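You operate a simulated robot arm through the tools that you are given. There is no shell and no other tool. Be economical: measure what you need, move in short steps, check, and stop when the job is done.

Carry out the task below with a simulated robot arm. There is one attempt and no reset: what you move stays moved.

TASK
Oil the three hollows of the plate with green grips and slide it onto the stand.
Fine: stand the brush back in the oil cup.

It is judged by the outcome, as a careful person would: the job done as asked, and still so three seconds after it is handed in. It fails if anything else is knocked over, pushed out of place, dropped, spilled or broken.

THE ROBOT
A 6-joint arm with a two-finger parallel gripper, fixed in place. Base frame: the origin is at the foot of the arm, x ahead of it, y to its left, z up; the work surface is at about z = 0.8. Lengths are in m, angles in rad, forces in N, time in s.
With the tool pointing down near the work surface it reaches from about 0.24 to 0.64 m from the base axis. Its first joint turns from -1.152 to 1.152 rad. Payload 2.7 kg.
Tool frame: the origin (TCP) lies between the finger pads and is the grasp point; the fingertips stand 0.023 m ahead of it; z points along the fingers, y is the line along which they close. The gripper opens to 0.094 m. The fingers are 0.038 m wide and 0.01 m thick; the gripper's body (0.054 by 0.096 m) begins 0.039 m behind the TCP.
Orientation is that of the tool frame in the base frame, as a unit quaternion [x, y, z, w]. With the fingers straight down and closing along the base's y, the tool's x points along the base's -x, its y along +y and its z along -z.

THE INTERFACE
- The arm moves only by the tool send_rows. Its argument "moves" is a list of rows, each a list of 7 numbers: the shift along the tool's x, y, z in mm, then the turn, a rotation vector about the tool's x, y, z in rad, then the gripper command, from -1 (shut) to 1 (fully open), values between in proportion. In form: [[x, y, z, wx, wy, wz, claw], ...]. A call has 1 to 12 rows; each row shifts and turns the commanded pose from where the row before left it, along the tool's axes as they then stand. A row lasts 0.2 s, in which the tool goes at most 0.05 m and 0.15 rad; a call with a longer step from one row to the next is refused whole, and so is a gripper value outside its range. A pose out of reach is approached as far as the arm can. The call stops where the force on the tool passes 70 N (or 10 N more than at its start, if that is more) or the arm is blocked; 0.2 s more then pass. The fingers move at their own pace (about 0.045 m/s each) and stop on an object; they squeeze with about 44 N. The grip force told is the motor's: it shows also when the fingers shut on nothing. Time passes only in rows, and 0.2 s behind the last, so rows that do not move let the fingers close. It gives the time, the measured TCP pose, the force on the tool (base axes), the opening and the grip force at its end, in the units of the frame above (readings bear some noise).
- Cameras (640 x 400 px; columns grow to the right, rows downward): "scene" is fixed at [0.0469, -0.4191, 1.4115]; the picture's right is [0.90, -0.43, 0.00], its down [-0.16, -0.35, -0.92] and it looks along [0.39, 0.83, -0.38] (base axes); focal length 346 px, centre (320, 200). "wrist" rides on the gripper at [-0.039, 0, -0.044] in the tool frame; the picture's right is [0.00, -1.00, 0.00], its down [0.97, 0.00, -0.24] and it looks along [0.24, 0.00, 0.97] (tool axes); focal length 218 px, centre (320, 200).
- capture(camera): a new picture of that camera. No time passes.
- point_at(camera, pixels): for up to 12 pixels [column, row] of the newest picture of that camera ("zoom" is the newest enlarged one), the place [x, y, z] in the base frame of the surface seen there, good to about 0.003 m, but the place of the scene camera against the robot may be out by one fixed shift of up to 0.025 m in any direction. No time passes.
- inspect(camera, box): a new picture of the part [left, top, right, bottom] of that camera's present view, enlarged. No time passes.
- finish_job(): hands the job in; it is judged then, once.

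Work in short steps. Measure before you move; look again where a grasp or a placing could have gone wrong, and mend it. You have 80 turns and 38 pictures in all, the two below and enlarged ones among them. Open the gripper and draw the arm clear of the work before you hand the job in, unless the task says otherwise; then end with one line.

The tools are called after ">>>" by a JSON object that holds its "name" and its "arguments". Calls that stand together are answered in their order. send_rows: Moves the arm, as the interface text tells. Its arguments: {"type":"object","properties":{"moves":{"type":"array"}},"required":["moves"]} The other tools are called the same way: capture (camera) takes a picture; point_at (camera, pixels) gives the place of the surface under pixels of a picture; inspect (camera, box) takes an enlarged picture of a part of a camera's view; finish_job () hands the job in.

At the start:

```text
time_s: 0.0
position: [0.2807, 0.2249, 1.2673]
ee_rot: [0.0, 1.0, -0.001, 0.0]
ft_force: [0.3, 0.8, 0.3]
gripper_width: 0.0943
grip_force: 0.0
```

scene: 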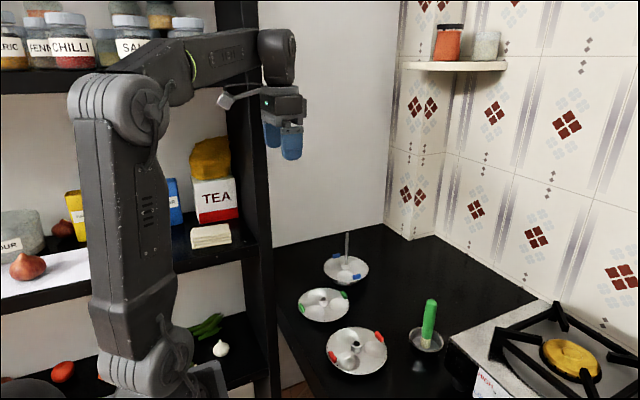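
wrist: 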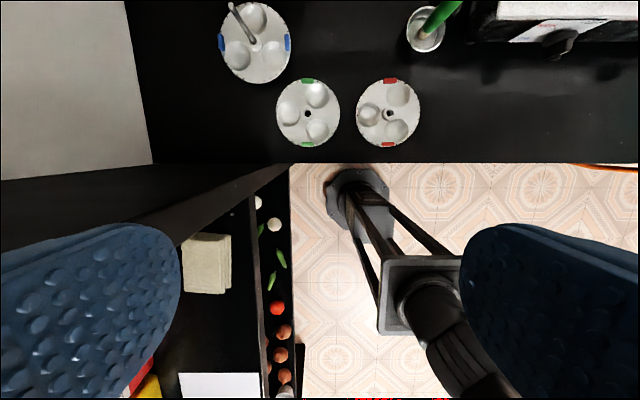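

The pictures show a blue-grip plate with the rod (scene 347,265), the green plate (323,305), the red plate (356,350) and a cup with a brush (428,335). I'll enlarge these views before moving.

>>> {"name": "inspect", "arguments": {"camera": "scene", "box": [280, 220, 460, 390]}}

>>> {"name": "inspect", "arguments": {"camera": "wrist", "box": [200, 0, 480, 160]}}

```text
2.35 times, centred on (370, 305) of scene
```

zoom: 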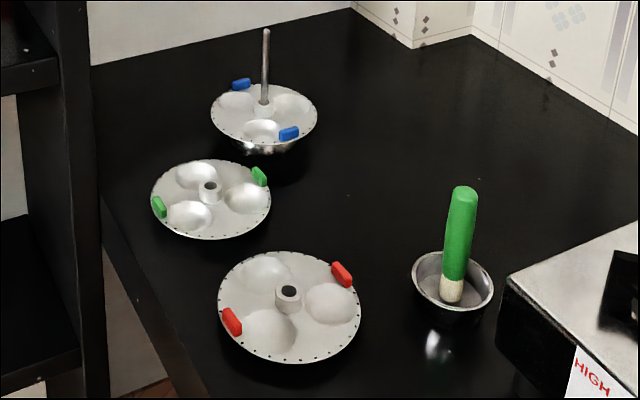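

```text
2.29 times, centred on (340, 80) of wrist
```

zoom: 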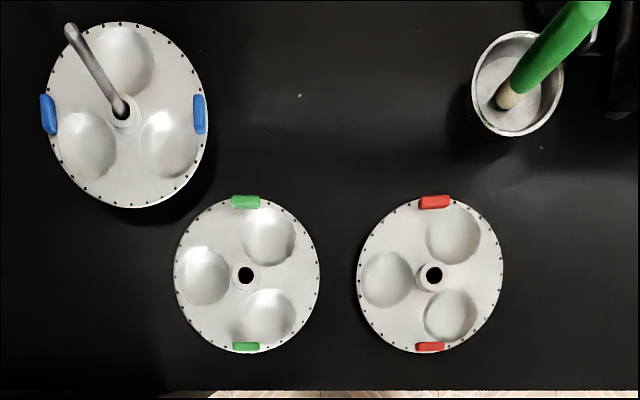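

I'll measure points on the wrist zoom: green plate hub, grips, hollows, rim, blue plate hub and rod, and the cup and brush.

>>> {"name": "point_at", "arguments": {"camera": "zoom", "pixels": [[246, 202], [246, 347], [257, 275], [204, 273], [270, 236], [267, 312], [177, 275], [317, 275], [230, 300], [133, 115], [72, 32], [47, 115]]}}

>>> {"name": "point_at", "arguments": {"camera": "zoom", "pixels": [[200, 113], [123, 55], [85, 145], [175, 145], [508, 98], [575, 15], [478, 80], [560, 80], [520, 34], [510, 135], [400, 100], [205, 245]]}}

```text
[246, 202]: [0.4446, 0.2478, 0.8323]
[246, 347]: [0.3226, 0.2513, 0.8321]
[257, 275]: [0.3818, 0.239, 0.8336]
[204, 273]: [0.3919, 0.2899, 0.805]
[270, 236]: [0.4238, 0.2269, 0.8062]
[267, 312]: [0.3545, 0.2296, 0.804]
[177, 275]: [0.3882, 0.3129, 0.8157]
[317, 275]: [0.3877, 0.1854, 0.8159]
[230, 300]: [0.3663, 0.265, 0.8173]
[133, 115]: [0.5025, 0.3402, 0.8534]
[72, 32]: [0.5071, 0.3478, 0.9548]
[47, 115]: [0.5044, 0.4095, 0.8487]
```

```text
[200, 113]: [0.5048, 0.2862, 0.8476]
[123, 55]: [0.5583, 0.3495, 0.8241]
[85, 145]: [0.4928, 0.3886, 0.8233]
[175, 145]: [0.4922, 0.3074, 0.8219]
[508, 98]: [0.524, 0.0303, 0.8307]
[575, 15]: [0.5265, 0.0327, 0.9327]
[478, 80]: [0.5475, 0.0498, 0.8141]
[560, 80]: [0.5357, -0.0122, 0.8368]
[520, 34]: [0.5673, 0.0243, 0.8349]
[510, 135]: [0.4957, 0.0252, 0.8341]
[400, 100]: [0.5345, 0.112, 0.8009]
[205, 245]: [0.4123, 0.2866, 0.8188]
```

Wrist points put the green plate centre at (0.384, 0.249), with its hub top at z 0.834 and grips at x 0.3226 and 0.4446. The rod is at (0.507, 0.348) and the brush is upright at about (0.525, 0.031), top near z 0.94. I'll move above the brush, staying high, and look again.

>>> {"name": "send_rows", "arguments": {"moves": [[-24.4, -19.5, 15, 0, 0, 0, 1], [-24.4, -19.5, 15, 0, 0, 0, 1], [-24.4, -19.5, 15, 0, 0, 0, 1], [-24.4, -19.5, 15, 0, 0, 0, 1], [-24.4, -19.5, 15, 0, 0, 0, 1], [-24.4, -19.5, 15, 0, 0, 0, 1], [-24.4, -19.5, 15, 0, 0, 0, 1], [-24.4, -19.5, 15, 0, 0, 0, 1], [-24.4, -19.5, 15, 0, 0, 0, 1], [-24.4, -19.5, 15, 0, 0, 0, 1], [0, 0, 0, 0, 0, 0, 1]]}}

>>> {"name": "capture", "arguments": {"camera": "wrist"}}

>>> {"name": "inspect", "arguments": {"camera": "scene", "box": [380, 270, 480, 370]}}

```text
time_s: 2.4
position: [0.5237, 0.0274, 1.1178]
ee_rot: [0.001, 1.0, 0.0, 0.0]
ft_force: [0.2, 0.3, 0.3]
gripper_width: 0.0936
grip_force: 0.1
```

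```text
33 pictures are left
```

wrist: 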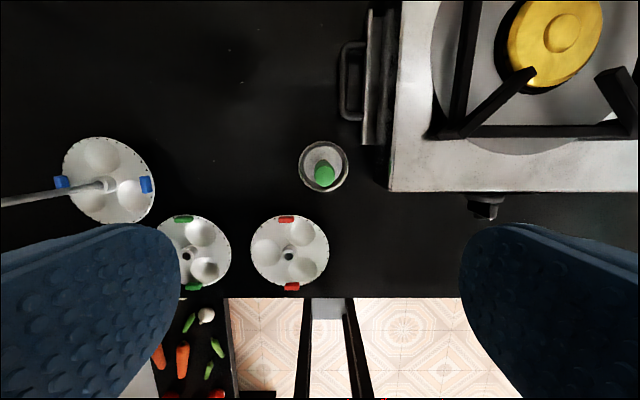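

```text
4.00 times, centred on (430, 320) of scene
```

zoom: 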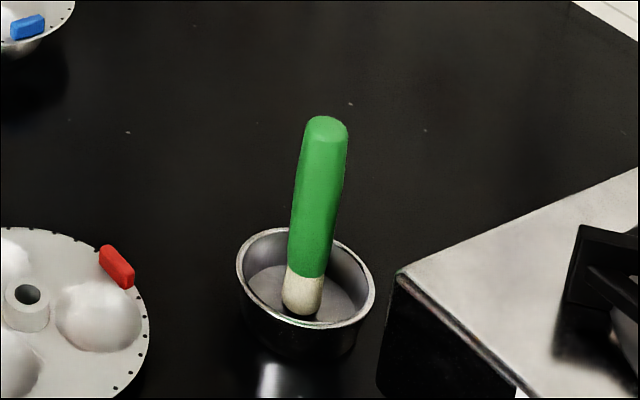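

The brush top is at wrist (324,173) and the cup is around (323,166). I'll measure the brush top and cup from here, and the handle axis and bristles in the scene zoom.

>>> {"name": "point_at", "arguments": {"camera": "wrist", "pixels": [[324, 178], [324, 170], [316, 175], [332, 175], [322, 163], [300, 167], [347, 167], [324, 142], [323, 191], [312, 155], [352, 90], [395, 185]]}}

>>> {"name": "point_at", "arguments": {"camera": "zoom", "pixels": [[328, 122], [327, 145], [322, 180], [317, 215], [312, 250], [307, 275], [302, 308], [298, 200], [343, 200], [240, 265], [373, 295], [330, 295]]}}

```text
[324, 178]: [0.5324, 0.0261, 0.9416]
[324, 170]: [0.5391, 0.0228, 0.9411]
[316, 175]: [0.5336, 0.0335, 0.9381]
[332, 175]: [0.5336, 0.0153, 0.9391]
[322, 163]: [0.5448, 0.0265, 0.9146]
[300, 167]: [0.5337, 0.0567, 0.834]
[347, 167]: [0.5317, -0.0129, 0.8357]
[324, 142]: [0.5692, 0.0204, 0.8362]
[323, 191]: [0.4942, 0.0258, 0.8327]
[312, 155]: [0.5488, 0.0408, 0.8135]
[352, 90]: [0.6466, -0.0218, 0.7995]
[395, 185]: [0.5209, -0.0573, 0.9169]
```

```text
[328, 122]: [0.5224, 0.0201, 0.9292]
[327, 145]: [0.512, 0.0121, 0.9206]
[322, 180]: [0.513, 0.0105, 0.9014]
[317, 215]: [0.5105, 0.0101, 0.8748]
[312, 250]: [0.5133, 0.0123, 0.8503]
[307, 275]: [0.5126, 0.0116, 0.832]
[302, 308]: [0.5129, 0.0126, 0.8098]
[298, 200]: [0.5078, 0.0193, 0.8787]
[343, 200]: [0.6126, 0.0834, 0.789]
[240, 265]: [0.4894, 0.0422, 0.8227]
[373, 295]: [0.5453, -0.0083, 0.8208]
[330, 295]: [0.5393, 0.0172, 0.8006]
```

The brush axis is vertical at about (0.534, 0.0245) with its top at 0.942. The stove edge is at y -0.057, so I'll half-close the gripper and descend with the TCP to z≈0.93 first.

>>> {"name": "send_rows", "arguments": {"moves": [[-10.3, -2.9, 0, 0, 0, 0, 0.1], [0, 0, 40, 0, 0, 0, 0.1], [0, 0, 40, 0, 0, 0, 0.1], [0, 0, 35, 0, 0, 0, 0.1], [0, 0, 25, 0, 0, 0, 0.1], [0, 0, 0, 0, 0, 0, 0.1]]}}

>>> {"name": "capture", "arguments": {"camera": "wrist"}}

```text
time_s: 3.8
position: [0.5346, 0.0256, 0.9772]
ee_rot: [0.0, 1.0, 0.0, 0.0]
ft_force: [-0.4, -0.2, 0.3]
gripper_width: 0.0517
grip_force: 0.0
```

```text
31 pictures are left
```

wrist: 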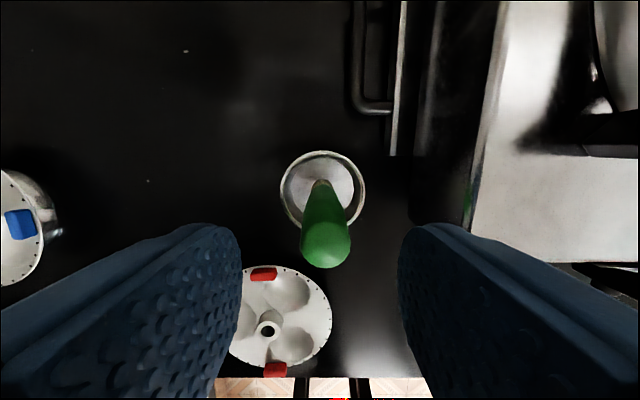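

>>> {"name": "point_at", "arguments": {"camera": "wrist", "pixels": [[326, 245], [326, 262], [304, 245], [348, 245], [321, 185], [321, 200], [282, 190], [365, 190], [320, 152]]}}

```text
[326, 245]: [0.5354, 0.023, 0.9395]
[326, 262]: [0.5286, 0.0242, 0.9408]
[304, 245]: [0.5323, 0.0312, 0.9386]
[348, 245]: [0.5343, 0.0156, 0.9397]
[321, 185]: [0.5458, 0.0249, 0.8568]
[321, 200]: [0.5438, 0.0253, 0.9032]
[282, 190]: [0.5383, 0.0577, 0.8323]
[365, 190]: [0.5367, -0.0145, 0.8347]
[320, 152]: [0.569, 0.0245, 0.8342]
```

The brush axis is at (0.535, 0.0235). I'll shift 2 mm in y, descend to z≈0.915 and close.

>>> {"name": "send_rows", "arguments": {"moves": [[-0.5, -2, 22, 0, 0, 0, 0.1], [0, 0, 20, 0, 0, 0, 0.1], [0, 0, 20, 0, 0, 0, 0.1], [0, 0, 0, 0, 0, 0, -1], [0, 0, 0, 0, 0, 0, -1], [0, 0, 0, 0, 0, 0, -1]]}}

```text
time_s: 5.2
position: [0.5342, 0.0246, 0.915]
ee_rot: [0.0, 1.0, 0.001, 0.0]
ft_force: [0.0, 0.5, 0.7]
gripper_width: 0.0227
grip_force: 44.2
```

Gripped (width 0.0227). I'll lift straight up 80 mm and check.

>>> {"name": "send_rows", "arguments": {"moves": [[0, 0, -15, 0, 0, 0, -1], [0, 0, -25, 0, 0, 0, -1], [0, 0, -40, 0, 0, 0, -1], [0, 0, 0, 0, 0, 0, -1]]}}

>>> {"name": "inspect", "arguments": {"camera": "scene", "box": [340, 200, 500, 370]}}

>>> {"name": "capture", "arguments": {"camera": "wrist"}}

```text
time_s: 6.2
position: [0.5362, 0.0237, 0.996]
ee_rot: [0.0, 1.0, 0.0, 0.0]
ft_force: [0.2, 0.6, -0.3]
gripper_width: 0.0229
grip_force: 43.9
```

```text
2.35 times, centred on (420, 285) of scene
```

zoom: 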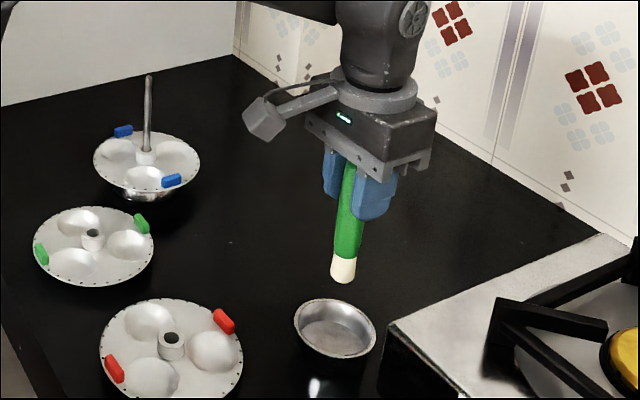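

```text
29 pictures are left
```

wrist: 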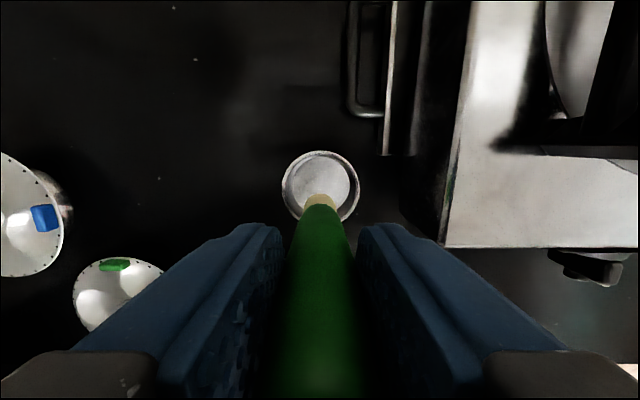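

>>> {"name": "point_at", "arguments": {"camera": "zoom", "pixels": [[342, 279], [343, 258], [345, 245], [335, 350], [171, 338], [148, 157], [93, 232], [42, 252], [141, 223], [82, 218], [70, 262], [128, 243]]}}

>>> {"name": "point_at", "arguments": {"camera": "wrist", "pixels": [[320, 196], [320, 202], [320, 170], [300, 180]]}}

```text
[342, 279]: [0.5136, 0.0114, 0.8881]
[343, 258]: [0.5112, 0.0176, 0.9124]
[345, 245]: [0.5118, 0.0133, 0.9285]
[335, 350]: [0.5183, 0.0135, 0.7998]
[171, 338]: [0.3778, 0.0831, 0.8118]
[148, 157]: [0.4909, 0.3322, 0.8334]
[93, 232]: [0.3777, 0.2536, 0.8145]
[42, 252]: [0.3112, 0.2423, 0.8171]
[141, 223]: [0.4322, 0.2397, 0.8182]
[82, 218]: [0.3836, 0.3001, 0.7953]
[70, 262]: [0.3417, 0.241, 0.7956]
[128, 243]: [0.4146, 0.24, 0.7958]
```

```text
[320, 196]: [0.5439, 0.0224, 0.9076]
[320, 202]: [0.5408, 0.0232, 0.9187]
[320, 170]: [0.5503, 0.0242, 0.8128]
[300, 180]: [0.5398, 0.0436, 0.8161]
```

The cup floor is at z 0.813, so the brush tip is about 0.102 below the TCP. I'll move with the tip at about 0.894 to above the far-right hollow of the green plate (0.4195, 0.229).

>>> {"name": "send_rows", "arguments": {"moves": [[16.6, 29.3, 0, 0, 0, 0, -1], [16.6, 29.3, 0, 0, 0, 0, -1], [16.6, 29.3, 0, 0, 0, 0, -1], [16.6, 29.3, 0, 0, 0, 0, -1], [16.6, 29.3, 0, 0, 0, 0, -1], [16.6, 29.3, 0, 0, 0, 0, -1], [16.6, 29.3, 0, 0, 0, 0, -1], [0, 0, 30, 0, 0, 0, -1], [0, 0, 20, 0, 0, 0, -1], [0, 0, 15, 0, 0, 0, -1], [0, 0, 0, 0, 0, 0, -1]]}}

>>> {"name": "capture", "arguments": {"camera": "wrist"}}

>>> {"name": "inspect", "arguments": {"camera": "scene", "box": [280, 240, 400, 340]}}

```text
time_s: 8.6
position: [0.4193, 0.2296, 0.9302]
ee_rot: [0.001, 1.0, 0.0, 0.0]
ft_force: [0.1, 0.3, -0.2]
gripper_width: 0.0226
grip_force: 44.3
```

```text
28 pictures are left
```

wrist: 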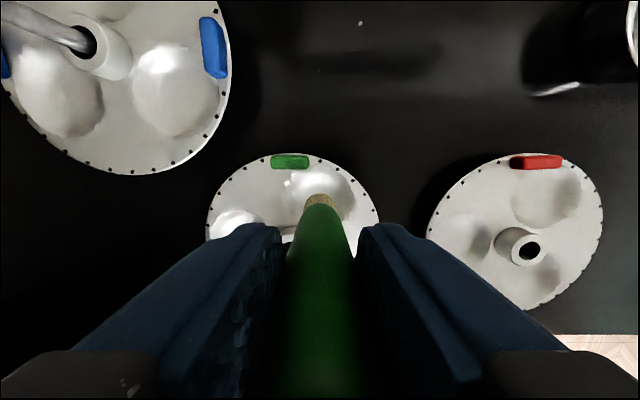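

```text
4.00 times, centred on (340, 290) of scene
```

zoom: 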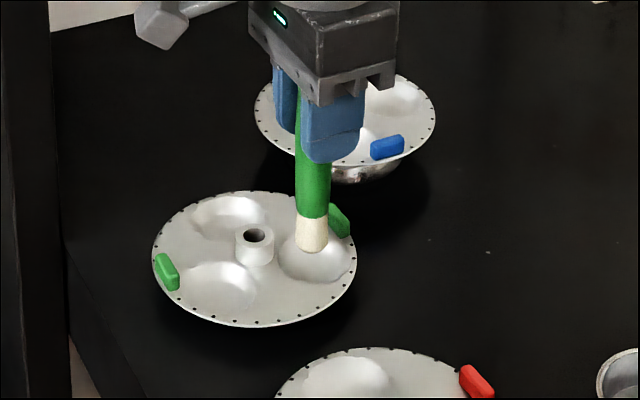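

The brush is over the right-hand hollow. I'll descend gently to TCP z≈0.911 and check the force.

>>> {"name": "send_rows", "arguments": {"moves": [[0, 0, 10, 0, 0, 0, -1], [0, 0, 5, 0, 0, 0, -1], [0, 0, 3, 0, 0, 0, -1], [0, 0, 1, 0, 0, 0, -1], [0, 0, 0, 0, 0, 0, -1]]}}

```text
time_s: 9.8
position: [0.4209, 0.2294, 0.9144]
ee_rot: [0.001, 1.0, 0.002, 0.005]
ft_force: [5.9, -4.2, 33.1]
gripper_width: 0.023
grip_force: 44.4
```

Contact came at z≈0.914 with 33 N, pushing outward from the hub. I'll ease up 3 mm, shift 3 mm outward and make a light swirl.

>>> {"name": "send_rows", "arguments": {"moves": [[0, 0, -4, 0, 0, 0, -1], [-2.5, -1.5, 0, 0, 0, 0, -1], [0, 0, 1, 0, 0, 0, -1], [0, 0, 0, 0, 0, 0, -1]]}}

>>> {"name": "inspect", "arguments": {"camera": "scene", "box": [280, 240, 400, 340]}}

```text
time_s: 10.8
position: [0.4196, 0.2283, 0.9141]
ee_rot: [0.0, 1.0, -0.001, 0.0]
ft_force: [-6.3, 2.6, 20.0]
gripper_width: 0.0227
grip_force: 43.5
```

```text
4.00 times, centred on (340, 290) of scene
```

zoom: 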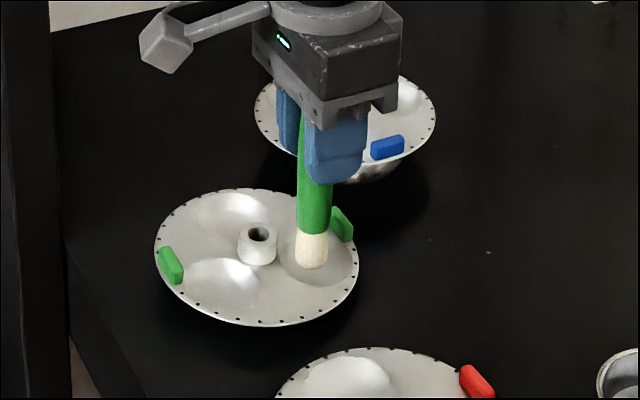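

The force is now 20 N and slightly inward, so the brush is seated in the hollow. I'll lift off and look at whether the hollow shows oil.

>>> {"name": "send_rows", "arguments": {"moves": [[0, 0, -2, 0, 0, 0, -1], [0, 0, -20, 0, 0, 0, -1], [0, 0, -30, 0, 0, 0, -1], [30, 0, 0, 0, 0, 0, -1], [36, 0, 0, 0, 0, 0, -1], [0, 0, 0, 0, 0, 0, -1]]}}

>>> {"name": "inspect", "arguments": {"camera": "scene", "box": [280, 240, 400, 340]}}

>>> {"name": "capture", "arguments": {"camera": "wrist"}}

```text
time_s: 12.2
position: [0.3562, 0.2276, 0.967]
ee_rot: [-0.001, 1.0, 0.0, 0.0]
ft_force: [0.1, -0.1, -0.9]
gripper_width: 0.023
grip_force: 43.7
```

```text
4.00 times, centred on (340, 290) of scene
```

zoom: 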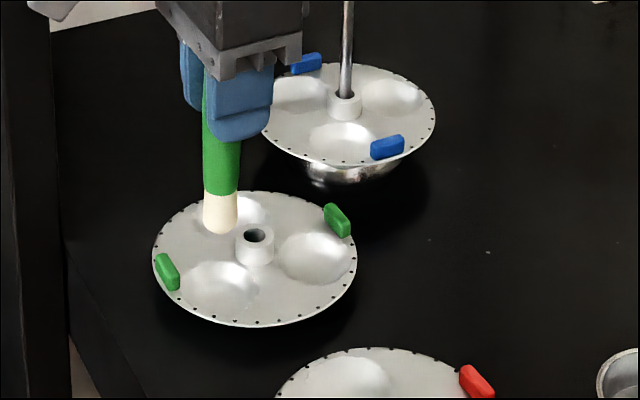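

```text
24 pictures are left
```

wrist: 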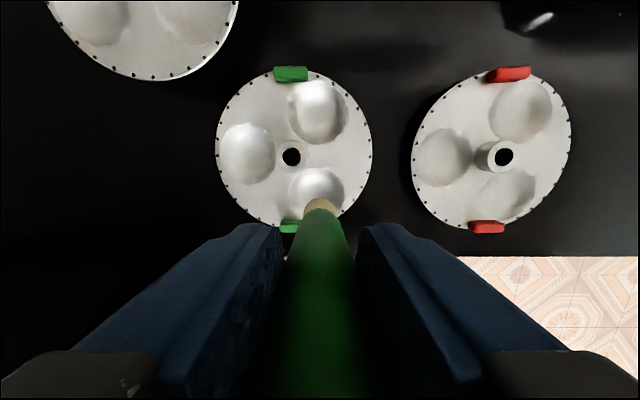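

The plate is still in place and there is no visible stain. I'll measure the hollow edges from this closer view to refine the centres.

>>> {"name": "point_at", "arguments": {"camera": "wrist", "pixels": [[291, 74], [289, 225], [220, 152], [275, 155], [248, 126], [248, 184], [289, 110], [347, 110], [318, 82], [318, 143], [290, 190], [343, 188]]}}

>>> {"name": "point_at", "arguments": {"camera": "wrist", "pixels": [[318, 112], [248, 154], [318, 185], [318, 169], [216, 152], [371, 150], [291, 157], [300, 175]]}}

```text
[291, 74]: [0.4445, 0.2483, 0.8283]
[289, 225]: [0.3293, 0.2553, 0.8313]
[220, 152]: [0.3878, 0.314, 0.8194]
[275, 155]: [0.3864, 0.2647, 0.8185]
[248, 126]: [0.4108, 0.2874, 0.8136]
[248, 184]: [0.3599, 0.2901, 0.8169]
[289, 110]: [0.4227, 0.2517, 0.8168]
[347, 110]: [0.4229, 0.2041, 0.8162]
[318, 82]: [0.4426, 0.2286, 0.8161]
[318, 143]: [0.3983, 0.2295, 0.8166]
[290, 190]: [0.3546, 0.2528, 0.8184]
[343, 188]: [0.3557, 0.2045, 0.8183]
```

```text
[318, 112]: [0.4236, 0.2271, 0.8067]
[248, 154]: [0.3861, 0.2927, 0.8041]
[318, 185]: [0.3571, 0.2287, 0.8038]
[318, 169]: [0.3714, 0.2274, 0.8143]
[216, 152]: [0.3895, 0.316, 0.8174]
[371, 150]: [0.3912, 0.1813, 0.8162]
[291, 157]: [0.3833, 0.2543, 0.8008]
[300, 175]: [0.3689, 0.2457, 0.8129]
```

The near hollow's centre is about (0.353, 0.229). I'll descend onto it with a light contact.

>>> {"name": "send_rows", "arguments": {"moves": [[3, 1, 0, 0, 0, 0, -1], [0, 0, 25, 0, 0, 0, -1], [0, 0, 20, 0, 0, 0, -1], [0, 0, 5, 0, 0, 0, -1], [0, 0, 2, 0, 0, 0, -1], [0, 0, 0, 0, 0, 0, -1], [0, 0, 0, 0, 0, 0, -1]]}}

```text
time_s: 13.8
position: [0.3524, 0.2296, 0.9153]
ee_rot: [0.0, 1.0, 0.0, 0.001]
ft_force: [-1.0, 1.1, 5.6]
gripper_width: 0.0229
grip_force: 44.0
```

Light contact of 5.6 N. I'll add a small swirl to spread the oil.

>>> {"name": "send_rows", "arguments": {"moves": [[2, 0, 0.5, 0, 0, 0, -1], [-2, 2, 0, 0, 0, 0, -1], [-2, -2, 0, 0, 0, 0, -1], [2, -2, 0, 0, 0, 0, -1], [0, 2, 0, 0, 0, 0, -1], [0, 0, 0, 0, 0, 0, -1]]}}

>>> {"name": "inspect", "arguments": {"camera": "scene", "box": [280, 240, 400, 340]}}

```text
time_s: 15.2
position: [0.3529, 0.2284, 0.9132]
ee_rot: [0.0, 1.0, 0.001, 0.002]
ft_force: [2.0, -2.3, 18.4]
gripper_width: 0.0227
grip_force: 43.6
```

```text
4.00 times, centred on (340, 290) of scene
```

zoom: 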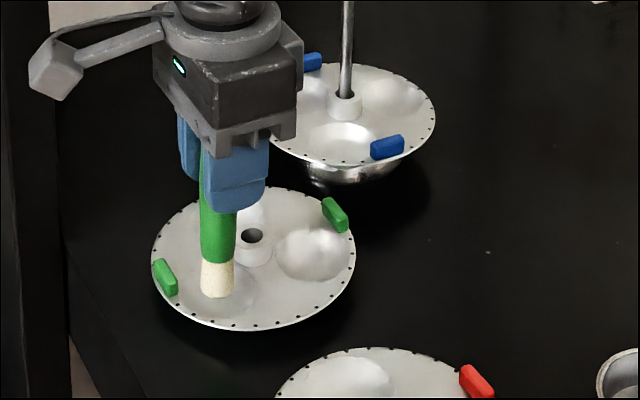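

Next is the left hollow at (0.3865, 0.289): I'll lift, move across and touch down there.

>>> {"name": "send_rows", "arguments": {"moves": [[0, 0, -5, 0, 0, 0, -1], [0, 0, -45, 0, 0, 0, -1], [-17, 30, 0, 0, 0, 0, -1], [-17, 30, 0, 0, 0, 0, -1], [0, 0, 0, 0, 0, 0, -1], [0, 0, 25, 0, 0, 0, -1], [0, 0, 18, 0, 0, 0, -1], [0, 0, 4, 0, 0, 0, -1], [0, 0, 2, 0, 0, 0, -1], [0, 0, 0, 0, 0, 0, -1], [0, 0, 0, 0, 0, 0, -1]]}}

```text
time_s: 17.6
position: [0.3861, 0.2888, 0.9149]
ee_rot: [0.0, 1.0, 0.001, 0.001]
ft_force: [-0.2, 0.6, -0.1]
gripper_width: 0.0228
grip_force: 44.1
```

>>> {"name": "send_rows", "arguments": {"moves": [[0, 0, 1, 0, 0, 0, -1], [0, 0, 0.7, 0, 0, 0, -1], [2, 0, 0, 0, 0, 0, -1], [-2, 2, 0, 0, 0, 0, -1], [-2, -2, 0, 0, 0, 0, -1], [2, -2, 0, 0, 0, 0, -1], [0, 2, 0, 0, 0, 0, -1], [0, 0, 0, 0, 0, 0, -1]]}}

>>> {"name": "inspect", "arguments": {"camera": "scene", "box": [280, 240, 400, 340]}}

```text
time_s: 19.4
position: [0.3861, 0.2883, 0.9125]
ee_rot: [0.0, 1.0, 0.0, 0.002]
ft_force: [1.5, 2.1, 23.8]
gripper_width: 0.0226
grip_force: 43.8
```

```text
4.00 times, centred on (340, 290) of scene
```

zoom: 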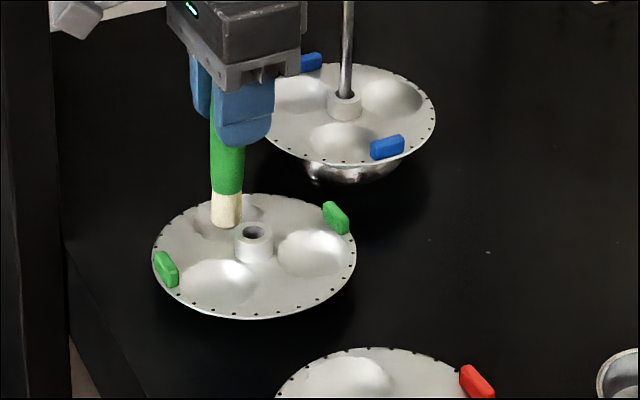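

All three hollows have been touched. On the way back I'll give the far-right hollow a proper swirl too, at (0.421, 0.228).

>>> {"name": "send_rows", "arguments": {"moves": [[0, 0, -5, 0, 0, 0, -1], [0, 0, -45, 0, 0, 0, -1], [-17.5, -30, 0, 0, 0, 0, -1], [-17.5, -30, 0, 0, 0, 0, -1], [0, 0, 0, 0, 0, 0, -1], [0, 0, 25, 0, 0, 0, -1], [0, 0, 18, 0, 0, 0, -1], [0, 0, 4, 0, 0, 0, -1], [0, 0, 2, 0, 0, 0, -1], [0, 0, 0, 0, 0, 0, -1], [0, 0, 0, 0, 0, 0, -1]]}}

>>> {"name": "send_rows", "arguments": {"moves": [[2, 0, 0, 0, 0, 0, -1], [-2, 2, 0, 0, 0, 0, -1], [-2, -2, 0, 0, 0, 0, -1], [2, -2, 0, 0, 0, 0, -1], [0, 2, 0, 0, 0, 0, -1], [0, 0, 0, 0, 0, 0, -1]]}}

```text
time_s: 21.8
position: [0.4217, 0.2279, 0.9143]
ee_rot: [0.0, 1.0, -0.001, 0.001]
ft_force: [1.4, 0.7, 1.8]
gripper_width: 0.0226
grip_force: 44.0
```

```text
time_s: 23.2
position: [0.4205, 0.2287, 0.913]
ee_rot: [0.0, 1.0, 0.0, 0.0]
ft_force: [0.8, -2.3, 5.4]
gripper_width: 0.0229
grip_force: 43.9
```

Now the brush goes back. I'll lift 80 mm, return over the cup at (0.5345, 0.0242), and come down to just above contact.

>>> {"name": "send_rows", "arguments": {"moves": [[0, 0, -40, 0, 0, 0, -1], [0, 0, -40, 0, 0, 0, -1], [-19, -34.1, 0, 0, 0, 0, -1], [-19, -34.1, 0, 0, 0, 0, -1], [-19, -34.1, 0, 0, 0, 0, -1], [-19, -34.1, 0, 0, 0, 0, -1], [-19, -34.1, 0, 0, 0, 0, -1], [-19, -34.1, 0, 0, 0, 0, -1], [0, 0, 0, 0, 0, 0, -1], [0, 0, 0, 0, 0, 0, -1]]}}

>>> {"name": "capture", "arguments": {"camera": "wrist"}}

```text
time_s: 25.4
position: [0.5353, 0.0256, 0.9927]
ee_rot: [0.0, 1.0, 0.0, 0.001]
ft_force: [-0.5, 0.0, -0.3]
gripper_width: 0.0229
grip_force: 44.1
```

```text
21 pictures are left
```

wrist: 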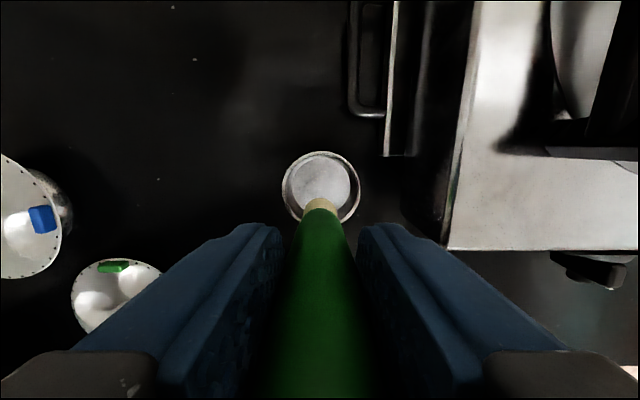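

The brush is lined up with the cup as before. I'll descend to z≈0.918 and then feel for the floor.

>>> {"name": "send_rows", "arguments": {"moves": [[1, -1.5, 0, 0, 0, 0, -1], [0, 0, 35, 0, 0, 0, -1], [0, 0, 25, 0, 0, 0, -1], [0, 0, 12, 0, 0, 0, -1], [0, 0, 2, 0, 0, 0, -1], [0, 0, 1, 0, 0, 0, -1], [0, 0, 0, 0, 0, 0, -1]]}}

```text
time_s: 27.0
position: [0.5332, 0.0235, 0.9191]
ee_rot: [0.001, 1.0, -0.001, 0.0]
ft_force: [-1.2, 0.0, 0.0]
gripper_width: 0.0228
grip_force: 44.4
```

>>> {"name": "send_rows", "arguments": {"moves": [[0, 0, 1, 0, 0, 0, -1], [0, 0, 1, 0, 0, 0, -1], [0, 0, 0, 0, 0, 0, -1]]}}

```text
time_s: 27.8
position: [0.534, 0.0238, 0.9184]
ee_rot: [0.0, 1.0, 0.0, 0.001]
ft_force: [0.0, 0.2, -0.4]
gripper_width: 0.0226
grip_force: 43.9
```

>>> {"name": "send_rows", "arguments": {"moves": [[0, 0, 1, 0, 0, 0, -1], [0, 0, 0.7, 0, 0, 0, -1], [0, 0, 0, 0, 0, 0, -1]]}}

```text
time_s: 28.6
position: [0.5348, 0.0224, 0.9148]
ee_rot: [-0.001, 1.0, 0.0, 0.0]
ft_force: [-0.9, 0.3, -0.4]
gripper_width: 0.0226
grip_force: 43.9
```

>>> {"name": "send_rows", "arguments": {"moves": [[0, 0, 0.8, 0, 0, 0, -1], [0, 0, 0, 0, 0, 0, -1]]}}

```text
time_s: 29.2
position: [0.5341, 0.0226, 0.913]
ee_rot: [-0.001, 1.0, 0.0, 0.0]
ft_force: [-0.5, -0.3, 0.4]
gripper_width: 0.0225
grip_force: 44.0
```

>>> {"name": "send_rows", "arguments": {"moves": [[0, 0, 1, 0, 0, 0, -1], [0, 0, 0, 0, 0, 0, -1]]}}

```text
time_s: 29.8
position: [0.534, 0.0218, 0.9136]
ee_rot: [0.0, 1.0, 0.0, -0.001]
ft_force: [-0.5, -0.6, 0.1]
gripper_width: 0.0229
grip_force: 43.7
```

>>> {"name": "send_rows", "arguments": {"moves": [[0, 0, 1, 0, 0, 0, -1], [0, 0, 0, 0, 0, 0, -1]]}}

>>> {"name": "inspect", "arguments": {"camera": "scene", "box": [380, 270, 480, 370]}}

```text
time_s: 30.4
position: [0.5355, 0.0225, 0.9118]
ee_rot: [-0.001, 1.0, 0.0, 0.001]
ft_force: [0.5, 0.0, -0.8]
gripper_width: 0.0227
grip_force: 43.5
```

```text
4.00 times, centred on (430, 320) of scene
```

zoom: 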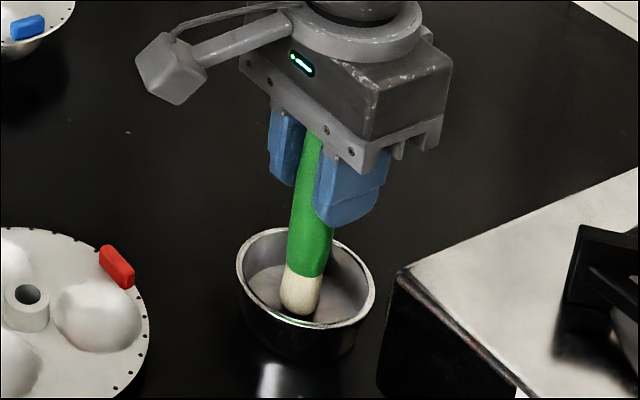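

The bristle bottom in the zoom (300,314) matches the original height. I'll go another 1–2 mm to confirm contact.

>>> {"name": "send_rows", "arguments": {"moves": [[0, 0, 1, 0, 0, 0, -1], [0, 0, 0, 0, 0, 0, -1], [0, 0, 0, 0, 0, 0, -1]]}}

```text
time_s: 31.2
position: [0.5352, 0.0227, 0.9108]
ee_rot: [0.0, 1.0, 0.001, 0.0]
ft_force: [0.4, 0.2, 0.1]
gripper_width: 0.0229
grip_force: 44.1
```

>>> {"name": "send_rows", "arguments": {"moves": [[0, 0, 1, 0, 0, 0, -1], [0, 0, 0, 0, 0, 0, -1], [0, 0, 0, 0, 0, 0, -1]]}}

```text
time_s: 32.0
position: [0.5332, 0.0235, 0.9096]
ee_rot: [0.0, 1.0, 0.001, 0.001]
ft_force: [-1.0, -0.4, 1.6]
gripper_width: 0.0229
grip_force: 43.9
```

>>> {"name": "send_rows", "arguments": {"moves": [[0, 0, 0.7, 0, 0, 0, -1], [0, 0, 0, 0, 0, 0, -1], [0, 0, 0, 0, 0, 0, -1]]}}

```text
time_s: 32.8
position: [0.5333, 0.0235, 0.9101]
ee_rot: [0.0, 1.0, 0.0, 0.001]
ft_force: [-1.0, -0.5, 9.0]
gripper_width: 0.023
grip_force: 44.2
```

Contact confirmed at 9 N. I'll ease off 0.6 mm and open gently.

>>> {"name": "send_rows", "arguments": {"moves": [[0, 0, -0.6, 0, 0, 0, -1], [0, 0, 0, 0, 0, 0, -0.45], [0, 0, 0, 0, 0, 0, -0.35], [0, 0, 0, 0, 0, 0, -0.1], [0, 0, 0, 0, 0, 0, 0.1], [0, 0, 0, 0, 0, 0, 0.1]]}}

>>> {"name": "inspect", "arguments": {"camera": "scene", "box": [380, 270, 480, 370]}}

```text
time_s: 34.2
position: [0.5339, 0.0235, 0.9114]
ee_rot: [0.0, 1.0, -0.001, 0.001]
ft_force: [-0.7, 0.0, 0.5]
gripper_width: 0.0516
grip_force: 0.0
```

```text
4.00 times, centred on (430, 320) of scene
```

zoom: 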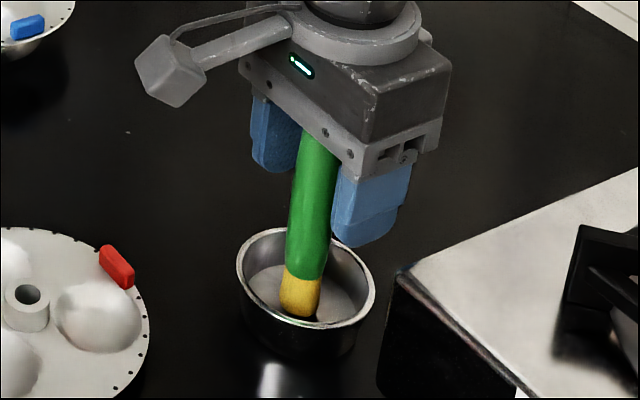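

The bristles have turned yellow, which means they only picked up oil on this dip, so my earlier dabs were dry. I'll re-grip the loaded brush and do the hollows again.

>>> {"name": "send_rows", "arguments": {"moves": [[0, 0, 0, 0, 0, 0, -1], [0, 0, 0, 0, 0, 0, -1], [0, 0, 0, 0, 0, 0, -1], [0, 0, -20, 0, 0, 0, -1], [0, 0, -40, 0, 0, 0, -1], [0, 0, -22, 0, 0, 0, -1], [0, 0, 0, 0, 0, 0, -1]]}}

>>> {"name": "inspect", "arguments": {"camera": "scene", "box": [340, 200, 500, 370]}}

```text
time_s: 35.8
position: [0.5335, 0.0231, 0.9929]
ee_rot: [0.0, 1.0, 0.0, 0.0]
ft_force: [0.1, 0.3, -0.4]
gripper_width: 0.0226
grip_force: 44.0
```

```text
2.35 times, centred on (420, 285) of scene
```

zoom: 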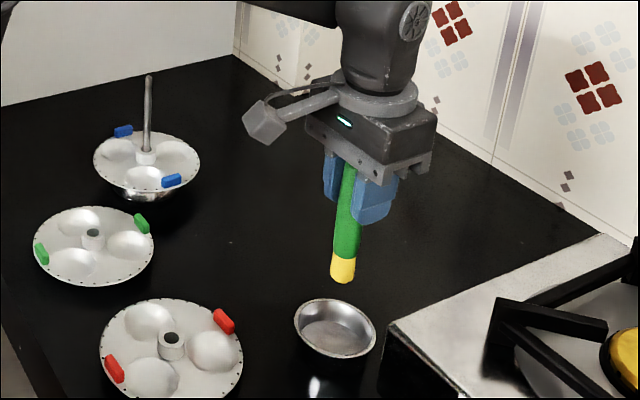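

The brush is loaded with yellow oil. Going to the far-right hollow (0.421, 0.228), stopping at z≈0.915.

>>> {"name": "send_rows", "arguments": {"moves": [[16.1, 29.3, 0, 0, 0, 0, -1], [16.1, 29.3, 0, 0, 0, 0, -1], [16.1, 29.3, 0, 0, 0, 0, -1], [16.1, 29.3, 0, 0, 0, 0, -1], [16.1, 29.3, 0, 0, 0, 0, -1], [16.1, 29.3, 0, 0, 0, 0, -1], [16.1, 29.3, 0, 0, 0, 0, -1], [0, 0, 35, 0, 0, 0, -1], [0, 0, 30, 0, 0, 0, -1], [0, 0, 12, 0, 0, 0, -1], [0, 0, 3, 0, 0, 0, -1], [0, 0, 0, 0, 0, 0, -1]]}}

```text
time_s: 38.4
position: [0.4231, 0.2282, 0.9133]
ee_rot: [-0.001, 1.0, 0.001, 0.001]
ft_force: [-2.9, -1.9, 19.3]
gripper_width: 0.0228
grip_force: 44.1
```

Contact at 19 N. I'll swirl a little, lift and look for oil in the hollow.

>>> {"name": "send_rows", "arguments": {"moves": [[3, 0, 0, 0, 0, 0, -1], [-2, 2, 0, 0, 0, 0, -1], [-2, -2, 0, 0, 0, 0, -1], [2, -2, 0, 0, 0, 0, -1], [0, 2, 0, 0, 0, 0, -1], [0, 0, 0, 0, 0, 0, -1], [0, 0, -10, 0, 0, 0, -1], [0, 0, -40, 0, 0, 0, -1], [34, 0, 0, 0, 0, 0, -1], [35, 0, 0, 0, 0, 0, -1], [0, 0, 0, 0, 0, 0, -1]]}}

>>> {"name": "inspect", "arguments": {"camera": "scene", "box": [280, 240, 400, 340]}}

```text
time_s: 40.8
position: [0.3515, 0.2266, 0.9626]
ee_rot: [0.0, 1.0, 0.0, 0.0]
ft_force: [-0.8, -0.2, -1.0]
gripper_width: 0.0226
grip_force: 44.1
```

```text
4.00 times, centred on (340, 290) of scene
```

zoom: 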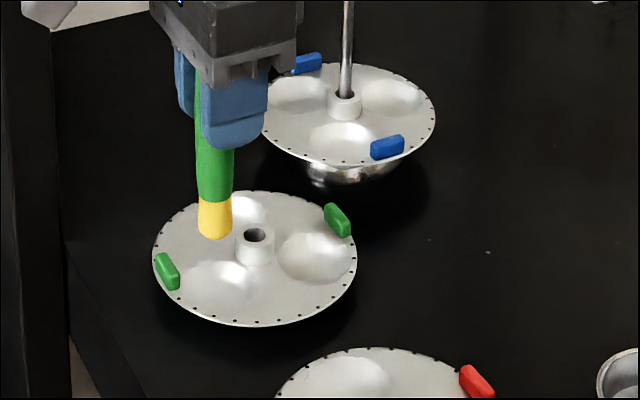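

No oil is obvious in the right-hand hollow from the scene view. I'll look closer with the wrist camera.

>>> {"name": "inspect", "arguments": {"camera": "wrist", "box": [200, 40, 400, 240]}}

```text
2.00 times, centred on (300, 140) of wrist
```

zoom: 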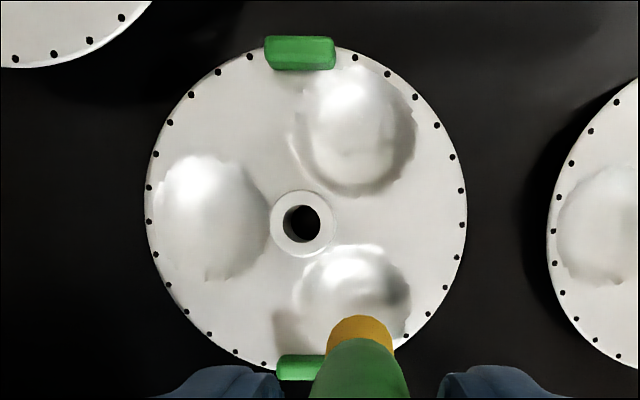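

Still no oil visible, so the hollow may need a longer, wider stroke. I'll try that on the near hollow (0.353, 0.229) and look while in contact.

>>> {"name": "send_rows", "arguments": {"moves": [[-2, 2, 0, 0, 0, 0, -1], [0, 0, 25, 0, 0, 0, -1], [0, 0, 18, 0, 0, 0, -1], [0, 0, 4, 0, 0, 0, -1], [0, 0, 2, 0, 0, 0, -1], [0, 0, 1, 0, 0, 0, -1], [0, 0, 0, 0, 0, 0, -1]]}}

```text
time_s: 42.4
position: [0.3546, 0.2301, 0.9135]
ee_rot: [0.0, 1.0, 0.001, 0.002]
ft_force: [-4.0, -3.3, 26.3]
gripper_width: 0.023
grip_force: 44.2
```

>>> {"name": "send_rows", "arguments": {"moves": [[0, 0, -0.8, 0, 0, 0, -1], [4, 0, 0, 0, 0, 0, -1], [3, 0, -0.5, 0, 0, 0, -1], [-4, 4, 0, 0, 0, 0, -1], [-4, 3, 0, 0, 0, 0, -1], [-4, -4, 0, 0, 0, 0, -1], [-2, -3, 0, 0, 0, 0, -1], [4, -4, 0, 0, 0, 0, -1], [3, -3, 0, 0, 0, 0, -1], [0, 4, 0.5, 0, 0, 0, -1], [0, 3, 0, 0, 0, 0, -1], [0, 0, 0, 0, 0, 0, -1]]}}

>>> {"name": "inspect", "arguments": {"camera": "scene", "box": [280, 240, 400, 340]}}

```text
time_s: 45.0
position: [0.3527, 0.2297, 0.9132]
ee_rot: [0.0, 1.0, 0.0, 0.0]
ft_force: [-1.6, -6.6, 20.4]
gripper_width: 0.0229
grip_force: 44.3
```

```text
4.00 times, centred on (340, 290) of scene
```

zoom: 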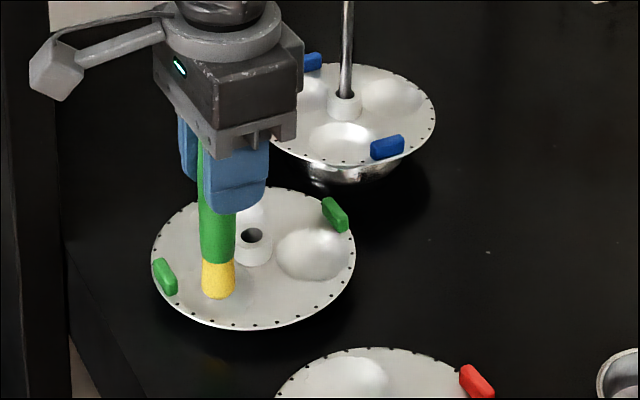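

I'll lift, move over to the left side and look at the near hollow.

>>> {"name": "send_rows", "arguments": {"moves": [[0, 0, -10, 0, 0, 0, -1], [0, 0, -40, 0, 0, 0, -1], [-17, 30, 0, 0, 0, 0, -1], [-17, 30, 0, 0, 0, 0, -1], [0, 0, 0, 0, 0, 0, -1]]}}

>>> {"name": "inspect", "arguments": {"camera": "scene", "box": [280, 240, 400, 340]}}

```text
time_s: 46.2
position: [0.3875, 0.2899, 0.964]
ee_rot: [0.0, 1.0, 0.0, -0.001]
ft_force: [-0.2, 0.1, 0.0]
gripper_width: 0.0228
grip_force: 44.3
```

```text
4.00 times, centred on (340, 290) of scene
```

zoom: 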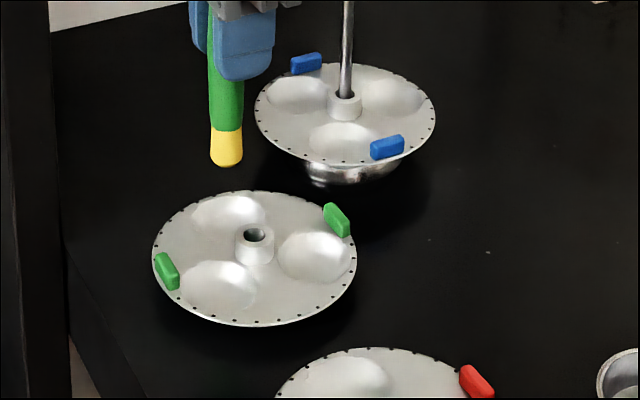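

No visible mark again. I'll measure the brush tip against the hollow surface in this same picture to see how deep the brush really reaches.

>>> {"name": "point_at", "arguments": {"camera": "zoom", "pixels": [[227, 164], [227, 158], [227, 145], [227, 132], [222, 285], [225, 275], [315, 260], [310, 248], [228, 215], [270, 318], [165, 230], [350, 270]]}}

>>> {"name": "inspect", "arguments": {"camera": "wrist", "box": [200, 140, 440, 300]}}

```text
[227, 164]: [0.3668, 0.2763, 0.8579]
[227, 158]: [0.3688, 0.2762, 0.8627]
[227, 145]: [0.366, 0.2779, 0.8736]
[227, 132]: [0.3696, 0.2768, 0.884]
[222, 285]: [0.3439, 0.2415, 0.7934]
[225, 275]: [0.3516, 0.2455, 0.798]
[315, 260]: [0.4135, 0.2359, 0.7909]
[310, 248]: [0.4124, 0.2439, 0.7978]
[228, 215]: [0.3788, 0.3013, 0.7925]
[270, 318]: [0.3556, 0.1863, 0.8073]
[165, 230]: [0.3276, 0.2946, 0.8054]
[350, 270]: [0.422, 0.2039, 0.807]
```

```text
2.50 times, centred on (320, 220) of wrist
```

zoom: 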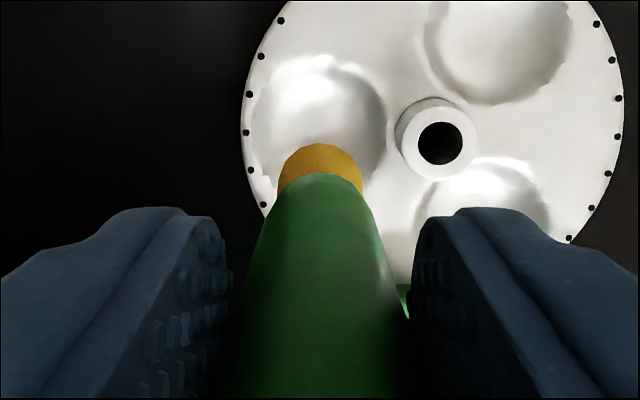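

In contact the tip sits about at rim level, and pressing tilts the plate. For the left hollow I'll use light contact with a still dwell, then check for a mark.

>>> {"name": "send_rows", "arguments": {"moves": [[0, -1, 25, 0, 0, 0, -1], [0, 0, 18, 0, 0, 0, -1], [0, 0, 4, 0, 0, 0, -1], [0, 0, 0, 0, 0, 0, -1], [0, 0, 0, 0, 0, 0, -1]]}}

```text
time_s: 47.4
position: [0.3876, 0.289, 0.9154]
ee_rot: [0.0, 1.0, 0.0, 0.0]
ft_force: [-0.2, 0.4, -0.1]
gripper_width: 0.0229
grip_force: 44.1
```

>>> {"name": "send_rows", "arguments": {"moves": [[0, 0, 1, 0, 0, 0, -1], [0, 0, 1, 0, 0, 0, -1], [0, 0, 0, 0, 0, 0, -1]]}}

```text
time_s: 48.2
position: [0.3869, 0.289, 0.9131]
ee_rot: [0.0, 1.0, 0.0, -0.001]
ft_force: [0.3, -0.3, -0.1]
gripper_width: 0.0228
grip_force: 43.9
```

>>> {"name": "send_rows", "arguments": {"moves": [[0, 0, 1, 0, 0, 0, -1], [0, 0, 1, 0, 0, 0, -1], [0, 0, 0, 0, 0, 0, -1]]}}

```text
time_s: 49.0
position: [0.3875, 0.29, 0.9129]
ee_rot: [0.0, 1.0, 0.001, 0.001]
ft_force: [-3.8, -0.9, 15.1]
gripper_width: 0.0224
grip_force: 43.8
```

Contact at 15 N. I'll dwell still for about 2 s, then lift and move aside to look.

>>> {"name": "send_rows", "arguments": {"moves": [[0, 0, -0.5, 0, 0, 0, -1], [0, 0, 0, 0, 0, 0, -1], [0, 0, 0, 0, 0, 0, -1], [0, 0, 0, 0, 0, 0, -1], [0, 0, 0, 0, 0, 0, -1], [0, 0, 0, 0, 0, 0, -1], [0, 0, 0, 0, 0, 0, -1], [0, 0, 0, 0, 0, 0, -1], [0, 0, 0, 0, 0, 0, -1], [0, 0, 0, 0, 0, 0, -1], [0, 0, 0, 0, 0, 0, -1], [0, 0, 0, 0, 0, 0, -1]]}}

>>> {"name": "send_rows", "arguments": {"moves": [[0, 0, -10, 0, 0, 0, -1], [0, 0, -40, 0, 0, 0, -1], [20, -40, 0, 0, 0, 0, -1], [20, -40, 0, 0, 0, 0, -1], [0, 0, 0, 0, 0, 0, -1]]}}

>>> {"name": "inspect", "arguments": {"camera": "scene", "box": [280, 240, 400, 340]}}

```text
time_s: 51.6
position: [0.3883, 0.2907, 0.9138]
ee_rot: [0.0, 1.0, 0.001, 0.001]
ft_force: [1.2, 0.2, 17.9]
gripper_width: 0.0228
grip_force: 44.1
```

```text
time_s: 52.8
position: [0.3459, 0.2099, 0.9616]
ee_rot: [0.0, 1.0, 0.0, -0.001]
ft_force: [-0.7, -0.4, -0.4]
gripper_width: 0.0229
grip_force: 44.1
```

```text
4.00 times, centred on (340, 290) of scene
```

zoom: 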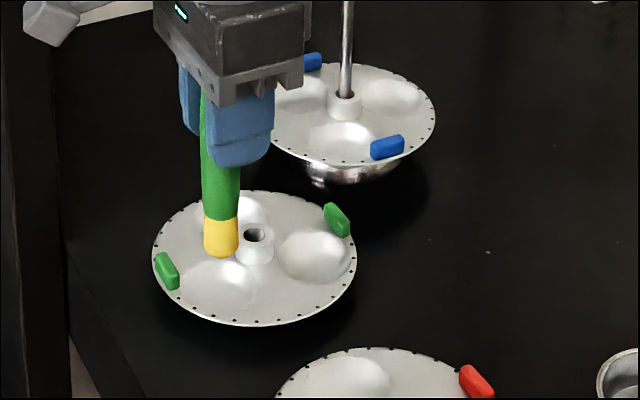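

>>> {"name": "inspect", "arguments": {"camera": "wrist", "box": [160, 20, 400, 220]}}

```text
2.00 times, centred on (280, 120) of wrist
```

zoom: 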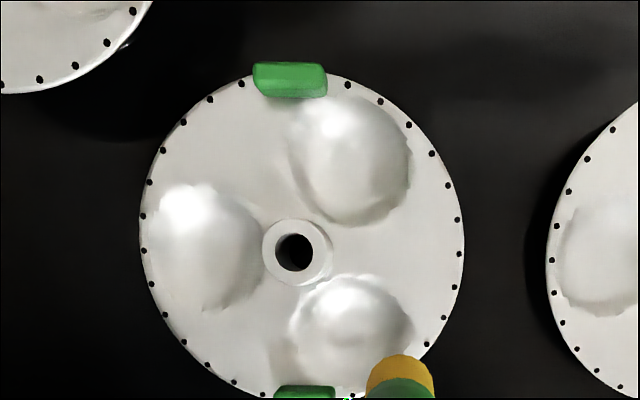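

The hollows show no visible film, only the contact readings. To be thorough I'll give each hollow both slow strokes and a still dwell with the loaded brush, starting with the far-right one.

>>> {"name": "send_rows", "arguments": {"moves": [[-37.5, 9, 0, 0, 0, 0, -1], [-37.5, 9, 0, 0, 0, 0, -1], [0, 0, 0, 0, 0, 0, -1], [0, 0, 25, 0, 0, 0, -1], [0, 0, 18, 0, 0, 0, -1], [0, 0, 4, 0, 0, 0, -1], [0, 0, 2, 0, 0, 0, -1], [0, 0, 0, 0, 0, 0, -1], [0, 0, 0, 0, 0, 0, -1]]}}

```text
time_s: 54.8
position: [0.4222, 0.227, 0.9136]
ee_rot: [0.0, 1.0, 0.0, 0.0]
ft_force: [0.6, 0.4, 1.1]
gripper_width: 0.0231
grip_force: 44.1
```

>>> {"name": "send_rows", "arguments": {"moves": [[0, 0, 1, 0, 0, 0, -1], [0, 0, 0.5, 0, 0, 0, -1], [0, 0, 0, 0, 0, 0, -1], [0, 0, 0, 0, 0, 0, -1], [0, 0, 0, 0, 0, 0, -1], [4, 0, 0, 0, 0, 0, -1], [-4, 4, 0, 0, 0, 0, -1], [-4, -4, 0, 0, 0, 0, -1], [4, -4, 0, 0, 0, 0, -1], [0, 4, 0, 0, 0, 0, -1], [0, 0, 0, 0, 0, 0, -1], [0, 0, 0, 0, 0, 0, -1]]}}

>>> {"name": "inspect", "arguments": {"camera": "scene", "box": [300, 270, 370, 320]}}

```text
time_s: 57.4
position: [0.423, 0.2277, 0.9118]
ee_rot: [0.0, 1.0, 0.0, 0.001]
ft_force: [2.4, -4.4, 16.5]
gripper_width: 0.0228
grip_force: 44.5
```

```text
8.00 times, centred on (335, 295) of scene
```

zoom: 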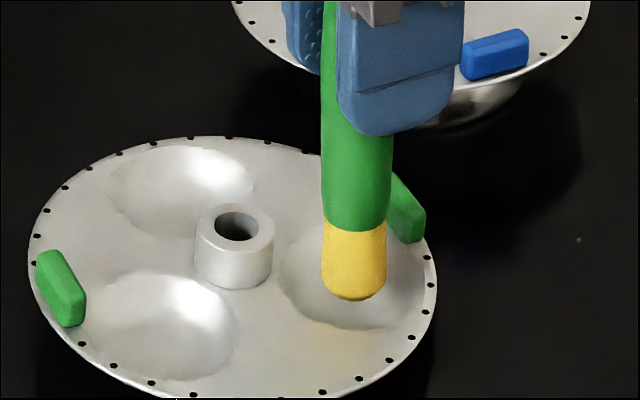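

>>> {"name": "point_at", "arguments": {"camera": "zoom", "pixels": [[354, 296], [354, 285], [354, 303], [354, 312], [320, 300], [390, 300], [354, 335], [300, 280], [190, 190], [170, 320], [235, 200], [400, 205]]}}

```text
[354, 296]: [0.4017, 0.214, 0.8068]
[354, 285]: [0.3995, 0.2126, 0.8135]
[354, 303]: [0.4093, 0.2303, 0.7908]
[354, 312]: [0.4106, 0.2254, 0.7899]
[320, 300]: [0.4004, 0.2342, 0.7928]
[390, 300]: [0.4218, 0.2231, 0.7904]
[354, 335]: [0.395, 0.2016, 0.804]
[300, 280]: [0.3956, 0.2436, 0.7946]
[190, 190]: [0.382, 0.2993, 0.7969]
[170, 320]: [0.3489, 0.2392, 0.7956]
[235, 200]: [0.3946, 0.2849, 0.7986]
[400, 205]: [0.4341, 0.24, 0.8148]
```

This is consistent with the brush resting on the hollow floor, its bristles standing a little proud of the real tip just as in the cup. Next I'll repeat on the left hollow with a dwell and strokes.

>>> {"name": "send_rows", "arguments": {"moves": [[0, 0, -10, 0, 0, 0, -1], [0, 0, -40, 0, 0, 0, -1], [17, 30.5, 0, 0, 0, 0, -1], [17, 30.5, 0, 0, 0, 0, -1], [0, 0, 0, 0, 0, 0, -1], [0, 0, 25, 0, 0, 0, -1], [0, 0, 18, 0, 0, 0, -1], [0, 0, 4, 0, 0, 0, -1], [0, 0, 2, 0, 0, 0, -1], [0, 0, 0.8, 0, 0, 0, -1], [0, 0, 0, 0, 0, 0, -1], [0, 0, 0, 0, 0, 0, -1]]}}

>>> {"name": "send_rows", "arguments": {"moves": [[0, 0, 0, 0, 0, 0, -1], [0, 0, 0, 0, 0, 0, -1], [4, 0, 0, 0, 0, 0, -1], [-4, 4, 0, 0, 0, 0, -1], [-4, -4, 0, 0, 0, 0, -1], [4, -4, 0, 0, 0, 0, -1], [0, 4, 0, 0, 0, 0, -1], [0, 0, 0, 0, 0, 0, -1], [0, 0, 0, 0, 0, 0, -1]]}}

>>> {"name": "send_rows", "arguments": {"moves": [[0, 0, -10, 0, 0, 0, -1], [0, 0, -40, 0, 0, 0, -1], [17, -30, 0, 0, 0, 0, -1], [17, -30, 0, 0, 0, 0, -1], [0, 0, 0, 0, 0, 0, -1], [0, 0, 25, 0, 0, 0, -1], [0, 0, 18, 0, 0, 0, -1], [0, 0, 4, 0, 0, 0, -1], [0, 0, 2, 0, 0, 0, -1], [0, 0, 0.8, 0, 0, 0, -1], [0, 0, 0, 0, 0, 0, -1], [0, 0, 0, 0, 0, 0, -1]]}}

>>> {"name": "send_rows", "arguments": {"moves": [[0, 0, 0, 0, 0, 0, -1], [0, 0, 0, 0, 0, 0, -1], [4, 0, 0, 0, 0, 0, -1], [-4, 4, 0, 0, 0, 0, -1], [-4, -4, 0, 0, 0, 0, -1], [4, -4, 0, 0, 0, 0, -1], [0, 4, 0, 0, 0, 0, -1], [0, 0, 0, 0, 0, 0, -1], [0, 0, 0, 0, 0, 0, -1]]}}

```text
time_s: 60.0
position: [0.389, 0.2878, 0.9124]
ee_rot: [0.001, 1.0, 0.001, 0.001]
ft_force: [-3.3, -0.9, 12.5]
gripper_width: 0.0226
grip_force: 44.0
```

```text
time_s: 62.0
position: [0.3897, 0.2871, 0.9133]
ee_rot: [0.0, 1.0, 0.0, 0.001]
ft_force: [2.8, -5.8, 18.4]
gripper_width: 0.0228
grip_force: 44.0
```

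```text
time_s: 64.6
position: [0.3546, 0.2277, 0.9124]
ee_rot: [0.0, 1.0, 0.001, -0.001]
ft_force: [-0.6, -0.5, 3.5]
gripper_width: 0.023
grip_force: 43.5
```

```text
time_s: 66.6
position: [0.3544, 0.2273, 0.9138]
ee_rot: [0.0, 1.0, 0.0, 0.0]
ft_force: [0.6, -1.5, 6.9]
gripper_width: 0.023
grip_force: 43.9
```

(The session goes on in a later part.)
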